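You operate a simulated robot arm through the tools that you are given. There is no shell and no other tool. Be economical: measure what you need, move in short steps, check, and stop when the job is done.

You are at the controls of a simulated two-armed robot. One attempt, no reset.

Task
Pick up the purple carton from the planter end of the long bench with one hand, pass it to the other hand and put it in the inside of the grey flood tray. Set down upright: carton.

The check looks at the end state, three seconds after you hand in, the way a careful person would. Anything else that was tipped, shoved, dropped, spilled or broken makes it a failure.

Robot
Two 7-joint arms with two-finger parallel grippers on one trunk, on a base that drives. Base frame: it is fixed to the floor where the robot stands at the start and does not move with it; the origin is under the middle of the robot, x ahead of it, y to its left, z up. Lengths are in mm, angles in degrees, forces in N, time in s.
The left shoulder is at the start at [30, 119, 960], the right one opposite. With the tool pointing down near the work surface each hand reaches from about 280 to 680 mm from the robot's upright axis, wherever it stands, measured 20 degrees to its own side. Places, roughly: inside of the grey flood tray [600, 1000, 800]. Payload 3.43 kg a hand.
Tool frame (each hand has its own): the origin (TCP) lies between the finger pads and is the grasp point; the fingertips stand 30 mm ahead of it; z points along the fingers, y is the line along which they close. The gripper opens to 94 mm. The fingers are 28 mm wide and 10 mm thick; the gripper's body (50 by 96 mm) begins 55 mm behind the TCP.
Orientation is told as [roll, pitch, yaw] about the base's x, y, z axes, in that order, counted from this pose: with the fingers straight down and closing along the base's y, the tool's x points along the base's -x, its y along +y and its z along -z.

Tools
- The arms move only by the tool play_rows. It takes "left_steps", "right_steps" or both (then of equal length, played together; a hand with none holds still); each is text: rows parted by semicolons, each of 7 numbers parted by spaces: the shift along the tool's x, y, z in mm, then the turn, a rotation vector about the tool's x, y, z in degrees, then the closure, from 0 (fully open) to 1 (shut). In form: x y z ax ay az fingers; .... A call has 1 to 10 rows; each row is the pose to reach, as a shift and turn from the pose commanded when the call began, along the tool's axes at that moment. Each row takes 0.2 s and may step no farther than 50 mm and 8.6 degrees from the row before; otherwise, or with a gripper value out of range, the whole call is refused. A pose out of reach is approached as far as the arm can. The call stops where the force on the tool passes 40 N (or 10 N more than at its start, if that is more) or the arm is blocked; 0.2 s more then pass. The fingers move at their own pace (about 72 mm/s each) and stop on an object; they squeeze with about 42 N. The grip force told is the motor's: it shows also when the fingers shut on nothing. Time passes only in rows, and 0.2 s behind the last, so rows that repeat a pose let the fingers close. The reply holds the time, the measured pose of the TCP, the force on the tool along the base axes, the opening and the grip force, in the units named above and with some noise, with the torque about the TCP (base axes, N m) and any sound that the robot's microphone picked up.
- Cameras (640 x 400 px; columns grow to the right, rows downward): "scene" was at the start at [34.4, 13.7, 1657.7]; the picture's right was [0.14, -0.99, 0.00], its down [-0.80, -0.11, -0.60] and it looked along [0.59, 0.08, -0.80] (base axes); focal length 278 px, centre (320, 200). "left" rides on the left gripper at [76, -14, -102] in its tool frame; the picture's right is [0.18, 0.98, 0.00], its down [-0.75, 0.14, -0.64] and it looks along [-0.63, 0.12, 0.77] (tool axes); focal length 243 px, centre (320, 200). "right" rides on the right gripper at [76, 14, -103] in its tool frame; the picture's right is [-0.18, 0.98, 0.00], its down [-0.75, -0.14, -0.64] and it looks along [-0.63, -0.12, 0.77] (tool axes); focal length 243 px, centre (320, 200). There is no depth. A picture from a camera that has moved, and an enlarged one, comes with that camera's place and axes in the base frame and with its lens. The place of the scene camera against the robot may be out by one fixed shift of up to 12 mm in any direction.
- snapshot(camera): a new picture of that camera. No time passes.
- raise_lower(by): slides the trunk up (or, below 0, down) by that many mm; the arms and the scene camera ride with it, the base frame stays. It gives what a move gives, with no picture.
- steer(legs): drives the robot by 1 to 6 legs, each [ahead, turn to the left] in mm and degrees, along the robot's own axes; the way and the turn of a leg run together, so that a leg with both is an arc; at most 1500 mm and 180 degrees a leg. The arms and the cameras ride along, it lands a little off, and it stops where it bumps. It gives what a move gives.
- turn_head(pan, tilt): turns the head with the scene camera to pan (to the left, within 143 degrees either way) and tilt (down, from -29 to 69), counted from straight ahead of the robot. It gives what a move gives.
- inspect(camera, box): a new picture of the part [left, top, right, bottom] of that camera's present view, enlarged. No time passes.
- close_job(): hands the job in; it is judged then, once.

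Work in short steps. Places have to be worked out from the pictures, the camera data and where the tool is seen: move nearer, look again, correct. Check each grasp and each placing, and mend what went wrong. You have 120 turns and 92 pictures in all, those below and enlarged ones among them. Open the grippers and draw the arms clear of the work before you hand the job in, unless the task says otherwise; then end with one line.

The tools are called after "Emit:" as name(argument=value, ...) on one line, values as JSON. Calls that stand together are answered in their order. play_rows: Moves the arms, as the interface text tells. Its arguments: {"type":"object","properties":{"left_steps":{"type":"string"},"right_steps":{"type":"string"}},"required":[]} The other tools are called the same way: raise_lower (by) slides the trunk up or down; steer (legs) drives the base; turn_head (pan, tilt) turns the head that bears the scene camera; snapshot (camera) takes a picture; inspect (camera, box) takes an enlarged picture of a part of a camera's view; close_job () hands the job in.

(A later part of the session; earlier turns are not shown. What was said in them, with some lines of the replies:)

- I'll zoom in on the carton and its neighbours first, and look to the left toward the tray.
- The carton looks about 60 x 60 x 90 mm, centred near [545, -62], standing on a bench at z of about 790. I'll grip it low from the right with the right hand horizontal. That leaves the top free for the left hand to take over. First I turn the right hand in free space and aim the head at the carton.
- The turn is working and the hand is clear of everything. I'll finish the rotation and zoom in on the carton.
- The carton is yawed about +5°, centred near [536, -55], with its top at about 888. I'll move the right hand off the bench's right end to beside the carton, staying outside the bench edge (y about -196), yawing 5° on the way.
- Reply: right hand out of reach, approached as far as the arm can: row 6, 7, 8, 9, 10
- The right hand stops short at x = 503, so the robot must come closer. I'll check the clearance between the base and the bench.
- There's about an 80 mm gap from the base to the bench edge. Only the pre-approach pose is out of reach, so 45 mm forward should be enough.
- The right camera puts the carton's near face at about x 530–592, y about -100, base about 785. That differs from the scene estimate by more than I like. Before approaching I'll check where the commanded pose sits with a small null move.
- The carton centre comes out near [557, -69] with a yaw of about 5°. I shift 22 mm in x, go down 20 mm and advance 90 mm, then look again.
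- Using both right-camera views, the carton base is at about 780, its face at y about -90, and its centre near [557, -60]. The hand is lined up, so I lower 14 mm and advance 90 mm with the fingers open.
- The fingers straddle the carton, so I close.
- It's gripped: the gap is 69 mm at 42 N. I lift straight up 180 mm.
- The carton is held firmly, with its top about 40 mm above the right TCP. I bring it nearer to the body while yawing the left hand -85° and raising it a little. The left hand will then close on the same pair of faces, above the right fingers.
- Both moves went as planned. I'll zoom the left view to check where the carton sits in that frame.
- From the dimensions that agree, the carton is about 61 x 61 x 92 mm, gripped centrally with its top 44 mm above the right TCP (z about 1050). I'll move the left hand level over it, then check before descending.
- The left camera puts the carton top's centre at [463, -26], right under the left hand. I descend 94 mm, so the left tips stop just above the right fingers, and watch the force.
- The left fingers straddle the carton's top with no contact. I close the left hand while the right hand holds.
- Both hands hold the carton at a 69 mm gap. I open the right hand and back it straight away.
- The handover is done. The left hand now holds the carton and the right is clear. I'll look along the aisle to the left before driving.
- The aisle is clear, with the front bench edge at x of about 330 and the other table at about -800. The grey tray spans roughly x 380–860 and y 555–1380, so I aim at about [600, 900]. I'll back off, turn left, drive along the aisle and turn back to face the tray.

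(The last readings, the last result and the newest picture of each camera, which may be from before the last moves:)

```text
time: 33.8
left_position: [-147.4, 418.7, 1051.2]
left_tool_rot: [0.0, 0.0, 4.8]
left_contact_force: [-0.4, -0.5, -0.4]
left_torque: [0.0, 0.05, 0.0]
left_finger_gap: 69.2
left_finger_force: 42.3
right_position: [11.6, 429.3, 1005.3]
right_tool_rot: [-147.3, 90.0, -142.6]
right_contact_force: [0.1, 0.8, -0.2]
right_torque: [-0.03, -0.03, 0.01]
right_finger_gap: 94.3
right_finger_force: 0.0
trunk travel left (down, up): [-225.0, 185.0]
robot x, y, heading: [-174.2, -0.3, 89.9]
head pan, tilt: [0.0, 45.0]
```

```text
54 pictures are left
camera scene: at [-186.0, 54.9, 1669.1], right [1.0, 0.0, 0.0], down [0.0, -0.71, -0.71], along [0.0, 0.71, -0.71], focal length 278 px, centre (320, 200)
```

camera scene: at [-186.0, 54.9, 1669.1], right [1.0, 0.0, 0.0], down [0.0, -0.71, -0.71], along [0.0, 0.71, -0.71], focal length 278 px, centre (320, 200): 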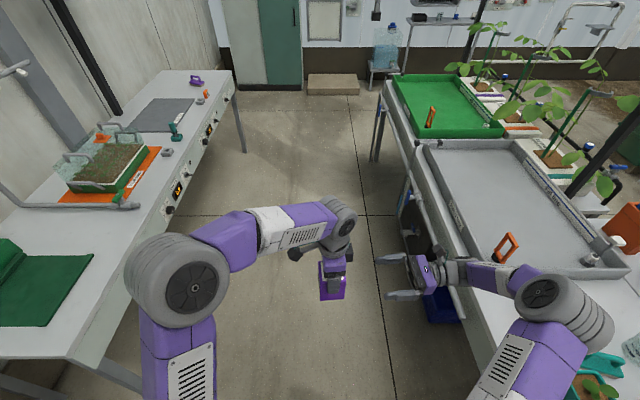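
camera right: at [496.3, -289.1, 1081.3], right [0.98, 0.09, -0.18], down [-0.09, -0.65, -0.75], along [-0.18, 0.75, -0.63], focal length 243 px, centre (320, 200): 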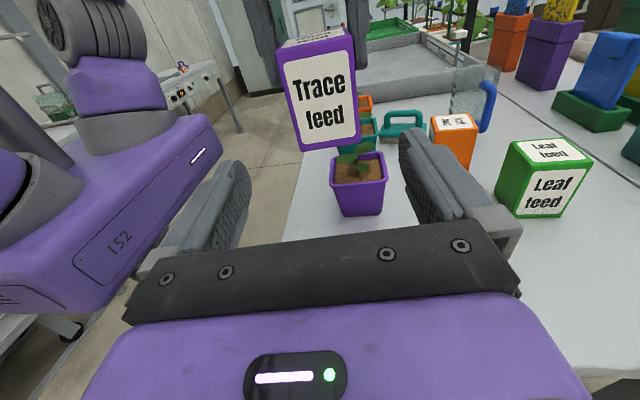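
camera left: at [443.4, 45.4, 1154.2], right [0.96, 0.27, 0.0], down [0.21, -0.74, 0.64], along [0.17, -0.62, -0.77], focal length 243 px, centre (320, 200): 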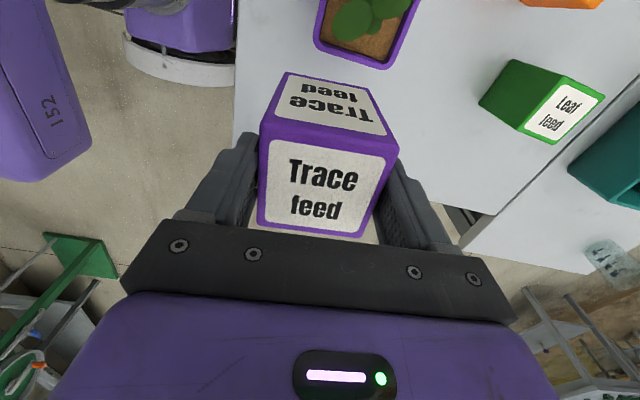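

The right elbow sticks out over the bench, so I raise the right hand 120 mm for clearance above the valve handle before driving.

Emit:
play_rows(right_steps="40 0 0 0 0 0 0; 80 0 0 0 0 0 0; 120 0 0 0 0 0 0; 120 0 0 0 0 0 0")

Emit:
snapshot(camera="scene")

```text
time: 34.8
left_position: [-147.5, 418.2, 1051.1]
left_tool_rot: [0.0, 0.0, 4.7]
left_contact_force: [-0.2, 0.0, -0.1]
left_torque: [0.01, -0.02, 0.0]
left_finger_gap: 69.4
left_finger_force: 42.3
right_position: [12.4, 429.3, 1125.2]
right_tool_rot: [-127.7, 89.9, -123.1]
right_contact_force: [0.6, -0.2, -0.1]
right_torque: [-0.01, 0.0, 0.0]
right_finger_gap: 93.9
right_finger_force: 0.1
trunk travel left (down, up): [-225.0, 185.0]
robot x, y, heading: [-180.1, 4.3, 89.4]
head pan, tilt: [0.0, 45.0]
```

```text
53 pictures are left
camera scene: at [-185.4, 55.5, 1669.1], right [1.0, -0.01, 0.0], down [0.0, -0.71, -0.71], along [0.0, 0.71, -0.71], focal length 278 px, centre (320, 200)
```

scene: 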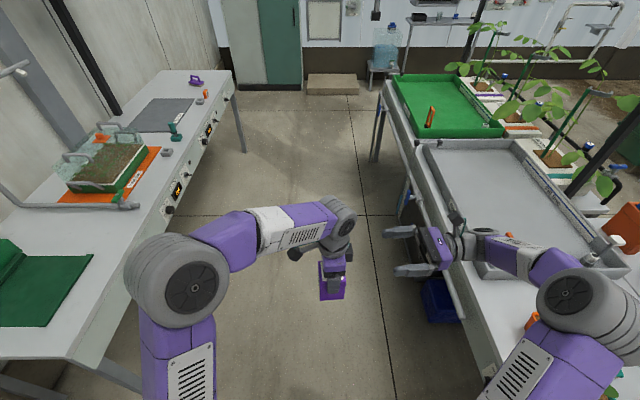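

The arm is well clear. I drive 800 mm along the aisle and turn right to face the tray.

Emit:
steer(legs=[[800, 0]])

Emit:
steer(legs=[[0, -90]])

Emit:
snapshot(camera="scene")

```text
time: 39.0
left_position: [-135.0, 1199.8, 1052.7]
left_tool_rot: [0.0, -0.1, 4.1]
left_contact_force: [0.4, -0.1, 0.4]
left_torque: [-0.04, -0.03, 0.01]
left_finger_gap: 69.1
left_finger_force: 41.8
right_position: [23.8, 1209.0, 1125.5]
right_tool_rot: [-122.2, 90.0, -118.1]
right_contact_force: [-0.2, 0.0, 0.9]
right_torque: [-0.01, -0.01, 0.02]
right_finger_gap: 94.1
right_finger_force: 0.1
trunk travel left (down, up): [-225.0, 185.0]
robot x, y, heading: [-172.3, 779.7, 88.9]
head pan, tilt: [0.0, 45.0]
```

```text
time: 43.3
left_position: [246.0, 735.1, 1051.7]
left_tool_rot: [0.0, 0.0, -87.4]
left_contact_force: [-0.1, 0.9, 0.2]
left_torque: [0.03, 0.0, 0.02]
left_finger_gap: 69.1
left_finger_force: 42.4
right_position: [251.9, 577.3, 1124.8]
right_tool_rot: [-155.3, 90.0, 117.4]
right_contact_force: [0.9, 0.0, 0.0]
right_torque: [-0.05, 0.0, -0.02]
right_finger_gap: 94.1
right_finger_force: 0.1
trunk travel left (down, up): [-225.0, 185.0]
robot x, y, heading: [-170.5, 786.1, -2.5]
head pan, tilt: [0.0, 45.0]
```

```text
52 pictures are left
camera scene: at [-126.8, 783.3, 1669.1], right [-0.04, -1.0, 0.0], down [-0.71, 0.03, -0.71], along [0.71, -0.03, -0.71], focal length 278 px, centre (320, 200)
```

scene: 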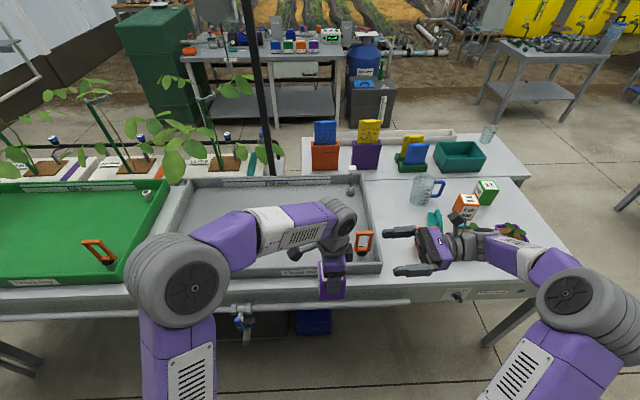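

The robot now faces the tray, which spans roughly x 370–870 and y 555–1400. The valve handle at [450, 607] is well away from my target. I drive 200 mm ahead and correct the heading.

Emit:
steer(legs=[[200, 2.5]])

Emit:
snapshot(camera="scene")

Emit:
snapshot(camera="left")

```text
time: 44.9
left_position: [450.5, 749.3, 1052.0]
left_tool_rot: [-0.1, 0.0, -85.1]
left_contact_force: [0.8, 0.1, 0.4]
left_torque: [0.03, -0.01, -0.01]
left_finger_gap: 69.2
left_finger_force: 41.9
right_position: [460.7, 591.2, 1125.2]
right_tool_rot: [-102.7, 89.8, 172.2]
right_contact_force: [1.2, 0.6, -0.8]
right_torque: [0.0, 0.03, -0.01]
right_finger_gap: 93.8
right_finger_force: 0.0
trunk travel left (down, up): [-225.0, 185.0]
robot x, y, heading: [28.6, 781.8, 0.0]
head pan, tilt: [0.0, 45.0]
```

```text
51 pictures are left
camera scene: at [75.6, 781.4, 1669.1], right [0.0, -1.0, 0.0], down [-0.71, 0.0, -0.71], along [0.71, 0.0, -0.71], focal length 278 px, centre (320, 200)
```

scene: 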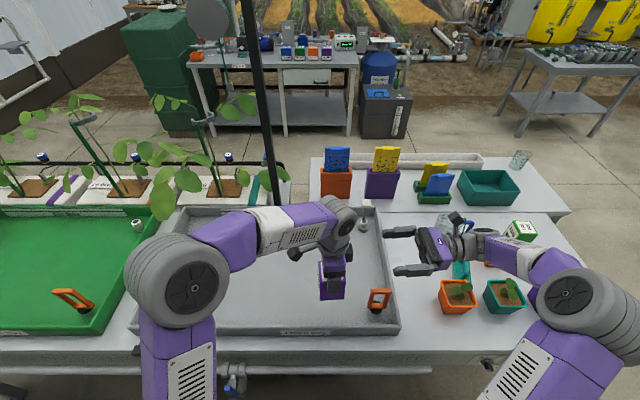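

```text
50 pictures are left
camera left: at [430.7, 824.1, 1153.9], right [0.96, 0.27, 0.0], down [0.21, -0.74, 0.64], along [0.17, -0.62, -0.77], focal length 243 px, centre (320, 200)
```

left: 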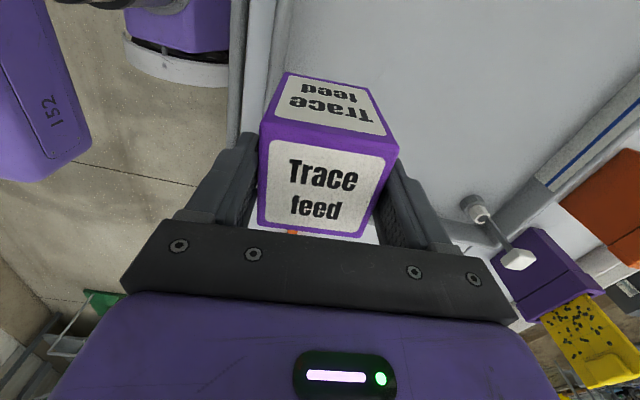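

I move the carton level to about [600, 900], over the open middle of the tray, and look.

Emit:
play_rows(left_steps="23 27 0 0 0 0 1; 46 54 0 0 0 0 1; 69 81 0 0 0 0 1; 92 108 0 0 0 0 1; 115 135 0 0 0 0 1; 136 162 0 0 0 0 1; 136 162 0 0 0 0 1")

Emit:
turn_head(pan=12, tilt=50)

Emit:
snapshot(camera="scene")

Emit:
snapshot(camera="left")

```text
time: 46.5
left_position: [600.5, 899.8, 1051.0]
left_tool_rot: [0.0, -0.1, -85.1]
left_contact_force: [-0.9, 0.4, 0.1]
left_torque: [-0.01, -0.01, 0.0]
left_finger_gap: 69.2
left_finger_force: 42.1
right_position: [460.9, 590.8, 1125.0]
right_tool_rot: [152.6, 90.0, 67.7]
right_contact_force: [-0.2, -0.2, 1.0]
right_torque: [-0.01, 0.02, 0.01]
right_finger_gap: 94.2
right_finger_force: 0.1
trunk travel left (down, up): [-225.0, 185.0]
robot x, y, heading: [34.5, 782.1, 0.0]
head pan, tilt: [0.0, 45.0]
```

```text
time: 47.2
left_position: [600.5, 899.2, 1052.5]
left_tool_rot: [0.0, 0.0, -85.2]
left_contact_force: [-0.8, -0.8, 0.1]
left_torque: [-0.01, 0.0, 0.0]
left_finger_gap: 69.1
left_finger_force: 42.4
right_position: [460.7, 591.3, 1125.1]
right_tool_rot: [-111.8, 90.0, 163.3]
right_contact_force: [-0.3, 0.0, 0.2]
right_torque: [0.0, 0.02, 0.02]
right_finger_gap: 93.9
right_finger_force: 0.1
trunk travel left (down, up): [-225.0, 185.0]
robot x, y, heading: [31.3, 779.4, -0.0]
head pan, tilt: [12.0, 50.0]
```

```text
49 pictures are left
camera scene: at [68.7, 797.4, 1662.2], right [0.21, -0.98, 0.0], down [-0.75, -0.16, -0.64], along [0.63, 0.13, -0.77], focal length 278 px, centre (320, 200)
```

scene: 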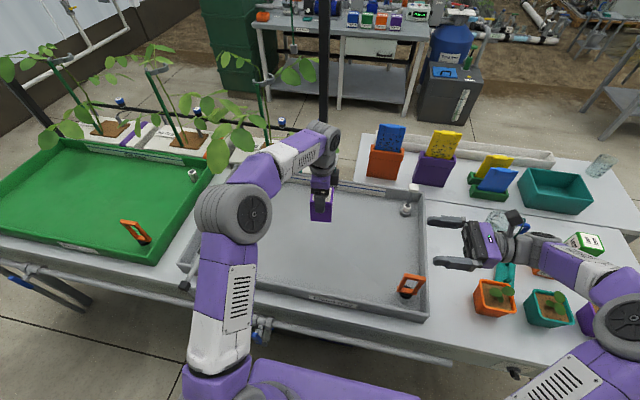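

```text
48 pictures are left
camera left: at [581.1, 974.2, 1154.0], right [0.96, 0.27, 0.0], down [0.21, -0.74, 0.64], along [0.17, -0.62, -0.77], focal length 243 px, centre (320, 200)
```

left: 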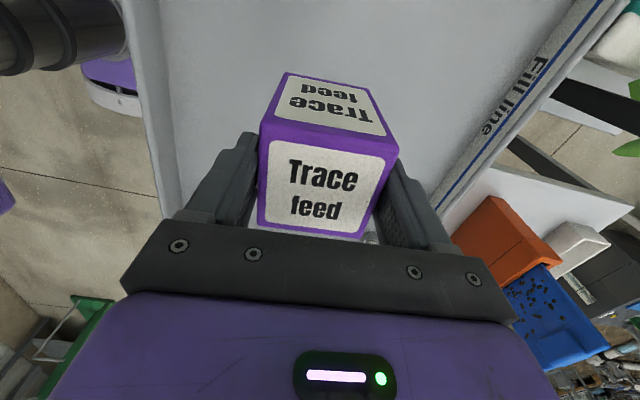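

The carton is over open tray floor. I lower 140 mm first and then creep.

Emit:
play_rows(left_steps="0 0 30 0 0 0 1; 0 0 60 0 0 0 1; 0 0 90 0 0 0 1; 0 0 115 0 0 0 1; 0 0 130 0 0 0 1; 0 0 140 0 0 0 1; 0 0 140 0 0 0 1")

Emit:
inspect(camera="scene", box=[230, 140, 430, 290])

Emit:
snapshot(camera="left")

```text
time: 48.9
left_position: [598.3, 899.9, 909.9]
left_tool_rot: [0.0, 0.0, -85.1]
left_contact_force: [-0.7, 0.3, -0.3]
left_torque: [0.01, -0.01, 0.02]
left_finger_gap: 69.0
left_finger_force: 41.9
right_position: [460.3, 590.1, 1125.8]
right_tool_rot: [-113.1, 90.0, 161.9]
right_contact_force: [-0.1, 0.1, 0.4]
right_torque: [0.0, -0.01, 0.0]
right_finger_gap: 94.0
right_finger_force: 0.0
trunk travel left (down, up): [-225.0, 185.0]
robot x, y, heading: [29.2, 776.2, 0.1]
head pan, tilt: [12.0, 50.0]
```

```text
2.67 times, centred on (330, 215) of scene
camera zoom: at [68.5, 797.4, 1662.2], right [0.21, -0.98, 0.0], down [-0.75, -0.16, -0.64], along [0.63, 0.13, -0.77], focal length 743 px, centre (293, 160)
```

zoom: 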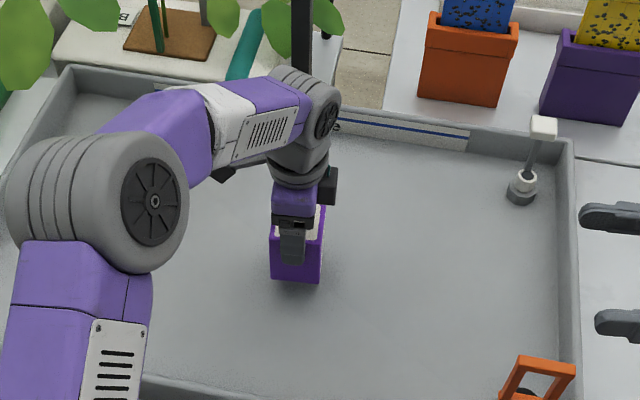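

```text
46 pictures are left
camera left: at [579.3, 974.7, 1013.6], right [0.96, 0.27, 0.0], down [0.21, -0.74, 0.64], along [0.17, -0.62, -0.77], focal length 243 px, centre (320, 200)
```

left: 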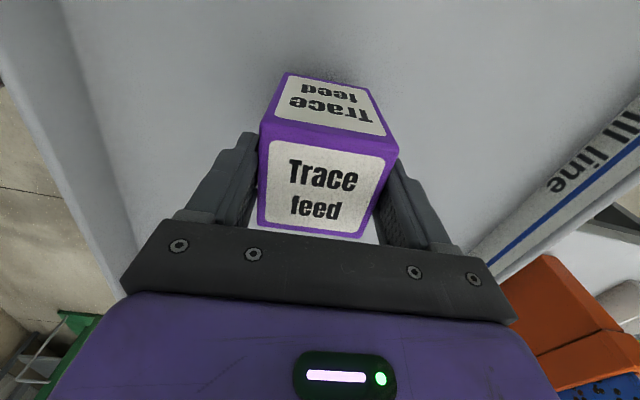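

It's close to the floor, since a contact shadow is visible. I creep down in 3 mm rows and watch the force.

Emit:
play_rows(left_steps="0 0 3 0 0 0 1; 0 0 6 0 0 0 1; 0 0 9 0 0 0 1; 0 0 12 0 0 0 1; 0 0 12 0 0 0 1")

Emit:
inspect(camera="left", box=[220, 40, 440, 180])

```text
time: 50.0
left_position: [599.0, 899.8, 900.1]
left_tool_rot: [0.0, 0.0, -85.0]
left_contact_force: [0.3, -0.7, -0.1]
left_torque: [-0.03, -0.02, 0.02]
left_finger_gap: 69.1
left_finger_force: 41.7
right_position: [460.3, 590.7, 1125.0]
right_tool_rot: [-110.0, 89.9, 164.8]
right_contact_force: [0.6, -0.3, -0.5]
right_torque: [0.01, -0.02, 0.04]
right_finger_gap: 93.6
right_finger_force: 0.0
trunk travel left (down, up): [-225.0, 185.0]
robot x, y, heading: [33.0, 776.9, -0.0]
head pan, tilt: [12.0, 50.0]
```

```text
2.86 times, centred on (330, 110) of left
camera zoom: at [579.4, 973.9, 1002.0], right [0.96, 0.27, 0.0], down [0.21, -0.74, 0.64], along [0.17, -0.62, -0.77], focal length 693 px, centre (291, 457)
```

zoom: 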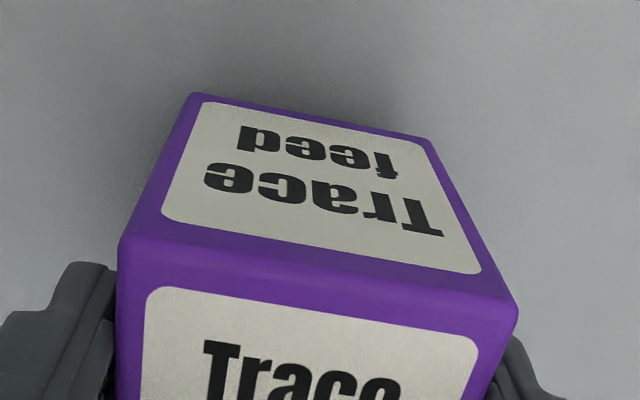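

No contact yet at TCP 899, so I keep creeping.

Emit:
play_rows(left_steps="0 0 3 0 0 0 1; 0 0 5 0 0 0 1; 0 0 7 0 0 0 1; 0 0 9 0 0 0 1; 0 0 9 0 0 0 1")

Emit:
inspect(camera="left", box=[220, 40, 440, 180])

```text
time: 51.2
left_position: [599.8, 899.5, 890.1]
left_tool_rot: [0.0, 0.0, -85.0]
left_contact_force: [-0.5, -0.3, 0.2]
left_torque: [0.03, 0.0, 0.01]
left_finger_gap: 69.1
left_finger_force: 41.5
right_position: [460.8, 590.6, 1124.8]
right_tool_rot: [-101.1, 90.0, 173.8]
right_contact_force: [-0.5, -0.3, 0.3]
right_torque: [-0.04, 0.03, -0.01]
right_finger_gap: 94.2
right_finger_force: 0.0
trunk travel left (down, up): [-225.0, 185.0]
robot x, y, heading: [30.7, 784.5, 0.1]
head pan, tilt: [12.0, 50.0]
```

```text
2.86 times, centred on (330, 110) of left
camera zoom: at [579.1, 973.7, 992.7], right [0.96, 0.27, 0.0], down [0.21, -0.74, 0.64], along [0.17, -0.62, -0.77], focal length 693 px, centre (291, 457)
```

zoom: 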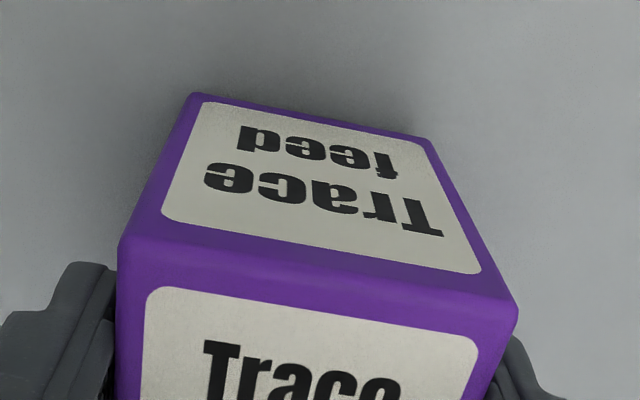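

Still no contact, though the shadow is tightening. I continue down in 2 mm rows.

Emit:
play_rows(left_steps="0 0 2 0 0 0 1; 0 0 4 0 0 0 1; 0 0 6 0 0 0 1; 0 0 6 0 0 0 1")

Emit:
inspect(camera="left", box=[220, 40, 440, 180])

```text
time: 52.2
left_position: [600.2, 898.6, 884.9]
left_tool_rot: [0.0, 0.0, -85.1]
left_contact_force: [0.2, -0.2, 0.2]
left_torque: [-0.01, -0.04, 0.0]
left_finger_gap: 69.3
left_finger_force: 42.5
right_position: [460.4, 589.9, 1125.5]
right_tool_rot: [-105.3, 90.0, 169.7]
right_contact_force: [-0.1, -0.4, 0.6]
right_torque: [0.01, 0.0, 0.02]
right_finger_gap: 93.7
right_finger_force: 0.1
trunk travel left (down, up): [-225.0, 185.0]
robot x, y, heading: [31.9, 776.1, 0.2]
head pan, tilt: [12.0, 50.0]
```

```text
2.86 times, centred on (330, 110) of left
camera zoom: at [579.6, 974.0, 986.8], right [0.96, 0.27, 0.0], down [0.21, -0.74, 0.64], along [0.17, -0.62, -0.77], focal length 693 px, centre (291, 457)
```

zoom: 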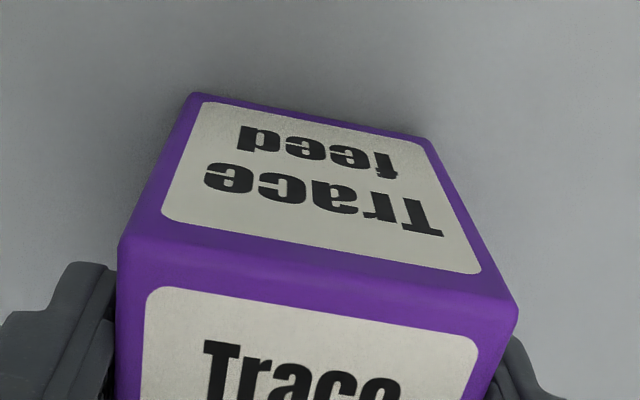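

No contact force yet, so I go another 8 mm in small rows.

Emit:
play_rows(left_steps="0 0 2 0 0 0 1; 0 0 4 0 0 0 1; 0 0 6 0 0 0 1; 0 0 8 0 0 0 1; 0 0 8 0 0 0 1")

Emit:
inspect(camera="left", box=[220, 40, 440, 180])

```text
time: 53.5
left_position: [600.0, 899.9, 880.1]
left_tool_rot: [0.3, -0.1, -85.1]
left_contact_force: [-3.1, 2.0, 23.1]
left_torque: [0.4, 0.62, 0.0]
left_finger_gap: 69.2
left_finger_force: 42.2
right_position: [457.6, 590.4, 1126.4]
right_tool_rot: [94.6, 89.9, 9.5]
right_contact_force: [0.0, 0.0, 0.1]
right_torque: [-0.03, 0.0, 0.02]
right_finger_gap: 94.1
right_finger_force: 0.1
trunk travel left (down, up): [-225.0, 185.0]
robot x, y, heading: [31.3, 779.9, 0.0]
head pan, tilt: [12.0, 50.0]
```

```text
2.86 times, centred on (330, 110) of left
camera zoom: at [578.8, 973.7, 982.6], right [0.96, 0.27, 0.01], down [0.2, -0.74, 0.64], along [0.18, -0.62, -0.77], focal length 693 px, centre (291, 457)
```

zoom: 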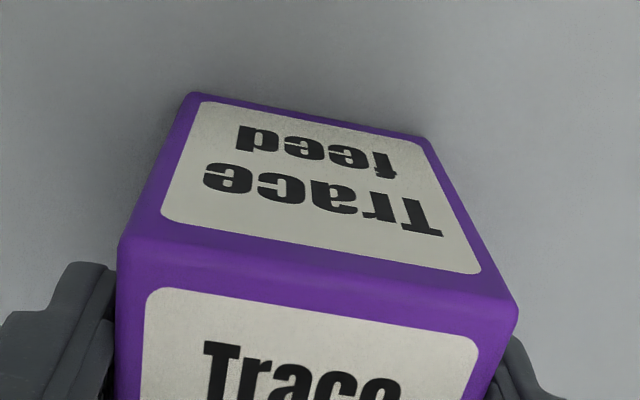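

Contact came at about z 880, at 23 N. I ease up 3 mm, open slowly and let it settle.

Emit:
play_rows(left_steps="0 0 -3 0 0 0 1; 0 0 -3 0 0 0 1; 0 0 -3 0 0 0 0.2; 0 0 -3 0 0 0 0.1; 0 0 -3 0 0 0 0; 0 0 -3 0 0 0 0; 0 0 -3 0 0 0 0")

Emit:
snapshot(camera="left")

```text
time: 55.0
left_position: [599.0, 899.2, 879.7]
left_tool_rot: [0.0, 0.1, -85.0]
left_contact_force: [0.3, -0.1, -0.2]
left_torque: [0.0, 0.02, 0.02]
left_finger_gap: 94.0
left_finger_force: 0.1
right_position: [461.0, 590.7, 1126.0]
right_tool_rot: [-174.9, 89.9, 100.1]
right_contact_force: [-1.1, 0.5, -0.6]
right_torque: [0.02, 0.03, -0.01]
right_finger_gap: 94.0
right_finger_force: 0.1
trunk travel left (down, up): [-225.0, 185.0]
robot x, y, heading: [32.3, 778.6, 0.1]
head pan, tilt: [12.0, 50.0]
```

```text
41 pictures are left
camera left: at [579.7, 973.4, 982.2], right [0.96, 0.27, 0.0], down [0.21, -0.74, 0.64], along [0.17, -0.62, -0.77], focal length 243 px, centre (320, 200)
```

left: 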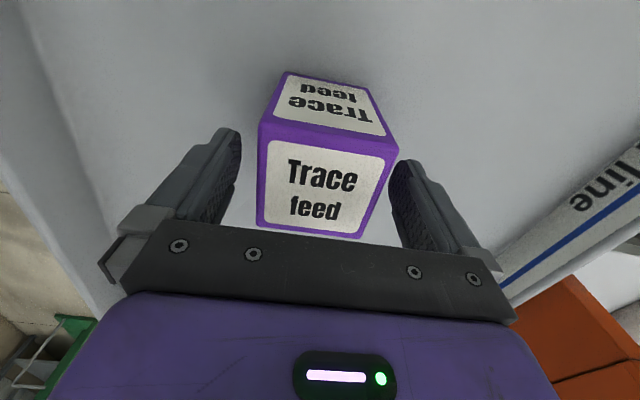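

The carton is released and standing. I raise the left hand straight up.

Emit:
play_rows(left_steps="0 0 -20 0 0 0 0; 0 0 -45 0 0 0 0; 0 0 -80 0 0 0 0; 0 0 -120 0 0 0 0; 0 0 -160 0 0 0 0; 0 0 -200 0 0 0 0; 0 0 -200 0 0 0 0")

Emit:
snapshot(camera="left")

```text
time: 56.6
left_position: [599.9, 900.0, 1079.4]
left_tool_rot: [0.1, 0.0, -85.0]
left_contact_force: [-0.3, -1.0, -0.3]
left_torque: [-0.03, 0.03, 0.03]
left_finger_gap: 93.8
left_finger_force: 0.0
right_position: [459.9, 590.8, 1125.7]
right_tool_rot: [-112.7, 90.0, 162.2]
right_contact_force: [0.0, 0.7, -0.1]
right_torque: [-0.02, -0.01, -0.04]
right_finger_gap: 94.0
right_finger_force: 0.0
trunk travel left (down, up): [-225.0, 185.0]
robot x, y, heading: [29.4, 773.4, -0.3]
head pan, tilt: [12.0, 50.0]
```

```text
40 pictures are left
camera left: at [580.2, 973.9, 1182.3], right [0.96, 0.27, 0.0], down [0.21, -0.74, 0.64], along [0.17, -0.62, -0.77], focal length 243 px, centre (320, 200)
```

left: 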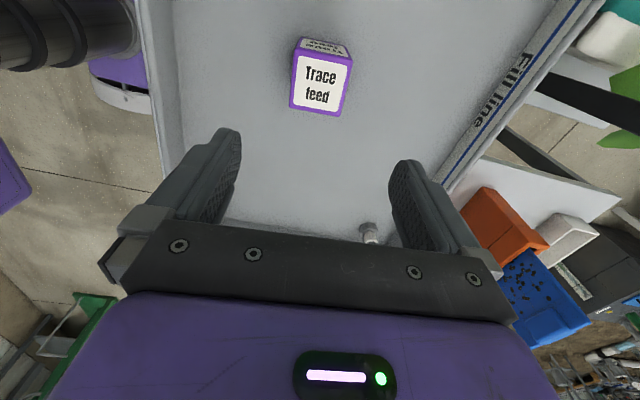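

The carton stands upright inside the tray. I back the robot off to clear the work and take a last overall look.

Emit:
steer(legs=[[-250, 0]])

Emit:
turn_head(pan=0, tilt=35)

Emit:
snapshot(camera="scene")

```text
time: 58.5
left_position: [353.0, 901.5, 1079.3]
left_tool_rot: [0.1, 0.0, -84.9]
left_contact_force: [-0.1, 0.1, 0.7]
left_torque: [0.0, -0.02, -0.03]
left_finger_gap: 94.0
left_finger_force: 0.1
right_position: [213.1, 590.0, 1125.0]
right_tool_rot: [103.7, 90.0, 18.9]
right_contact_force: [-0.1, -0.8, 0.4]
right_torque: [-0.02, 0.0, -0.03]
right_finger_gap: 94.3
right_finger_force: 0.0
trunk travel left (down, up): [-225.0, 185.0]
robot x, y, heading: [-214.7, 775.3, -0.0]
head pan, tilt: [12.0, 50.0]
```

```text
time: 59.2
left_position: [352.6, 900.7, 1079.0]
left_tool_rot: [0.0, 0.0, -84.9]
left_contact_force: [-0.2, -0.4, -0.1]
left_torque: [-0.04, 0.0, -0.02]
left_finger_gap: 93.8
left_finger_force: 0.0
right_position: [213.3, 590.7, 1125.3]
right_tool_rot: [-124.7, 90.0, 150.4]
right_contact_force: [-0.1, 0.8, 0.4]
right_torque: [-0.02, 0.01, 0.01]
right_finger_gap: 94.1
right_finger_force: 0.0
trunk travel left (down, up): [-225.0, 185.0]
robot x, y, heading: [-215.9, 778.9, 0.1]
head pan, tilt: [0.0, 35.0]
```

```text
39 pictures are left
camera scene: at [-166.1, 781.4, 1683.9], right [0.0, -1.0, 0.0], down [-0.57, 0.0, -0.82], along [0.82, 0.0, -0.57], focal length 278 px, centre (320, 200)
```

scene: 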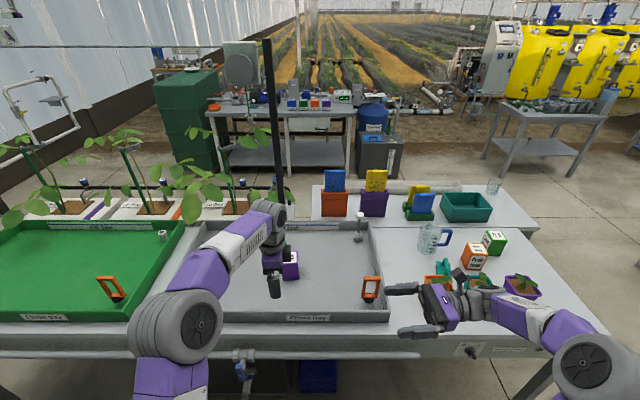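

The carton stands upright in the grey tray, nothing else on the benches looks disturbed, and both grippers are open and clear. I hand in.

Emit:
close_job()

```text
The job is handed in.
```

The purple carton was lifted with the right hand, passed in the air to the left, and now stands upright inside the grey flood tray with nothing else seen disturbed; the job is handed in.
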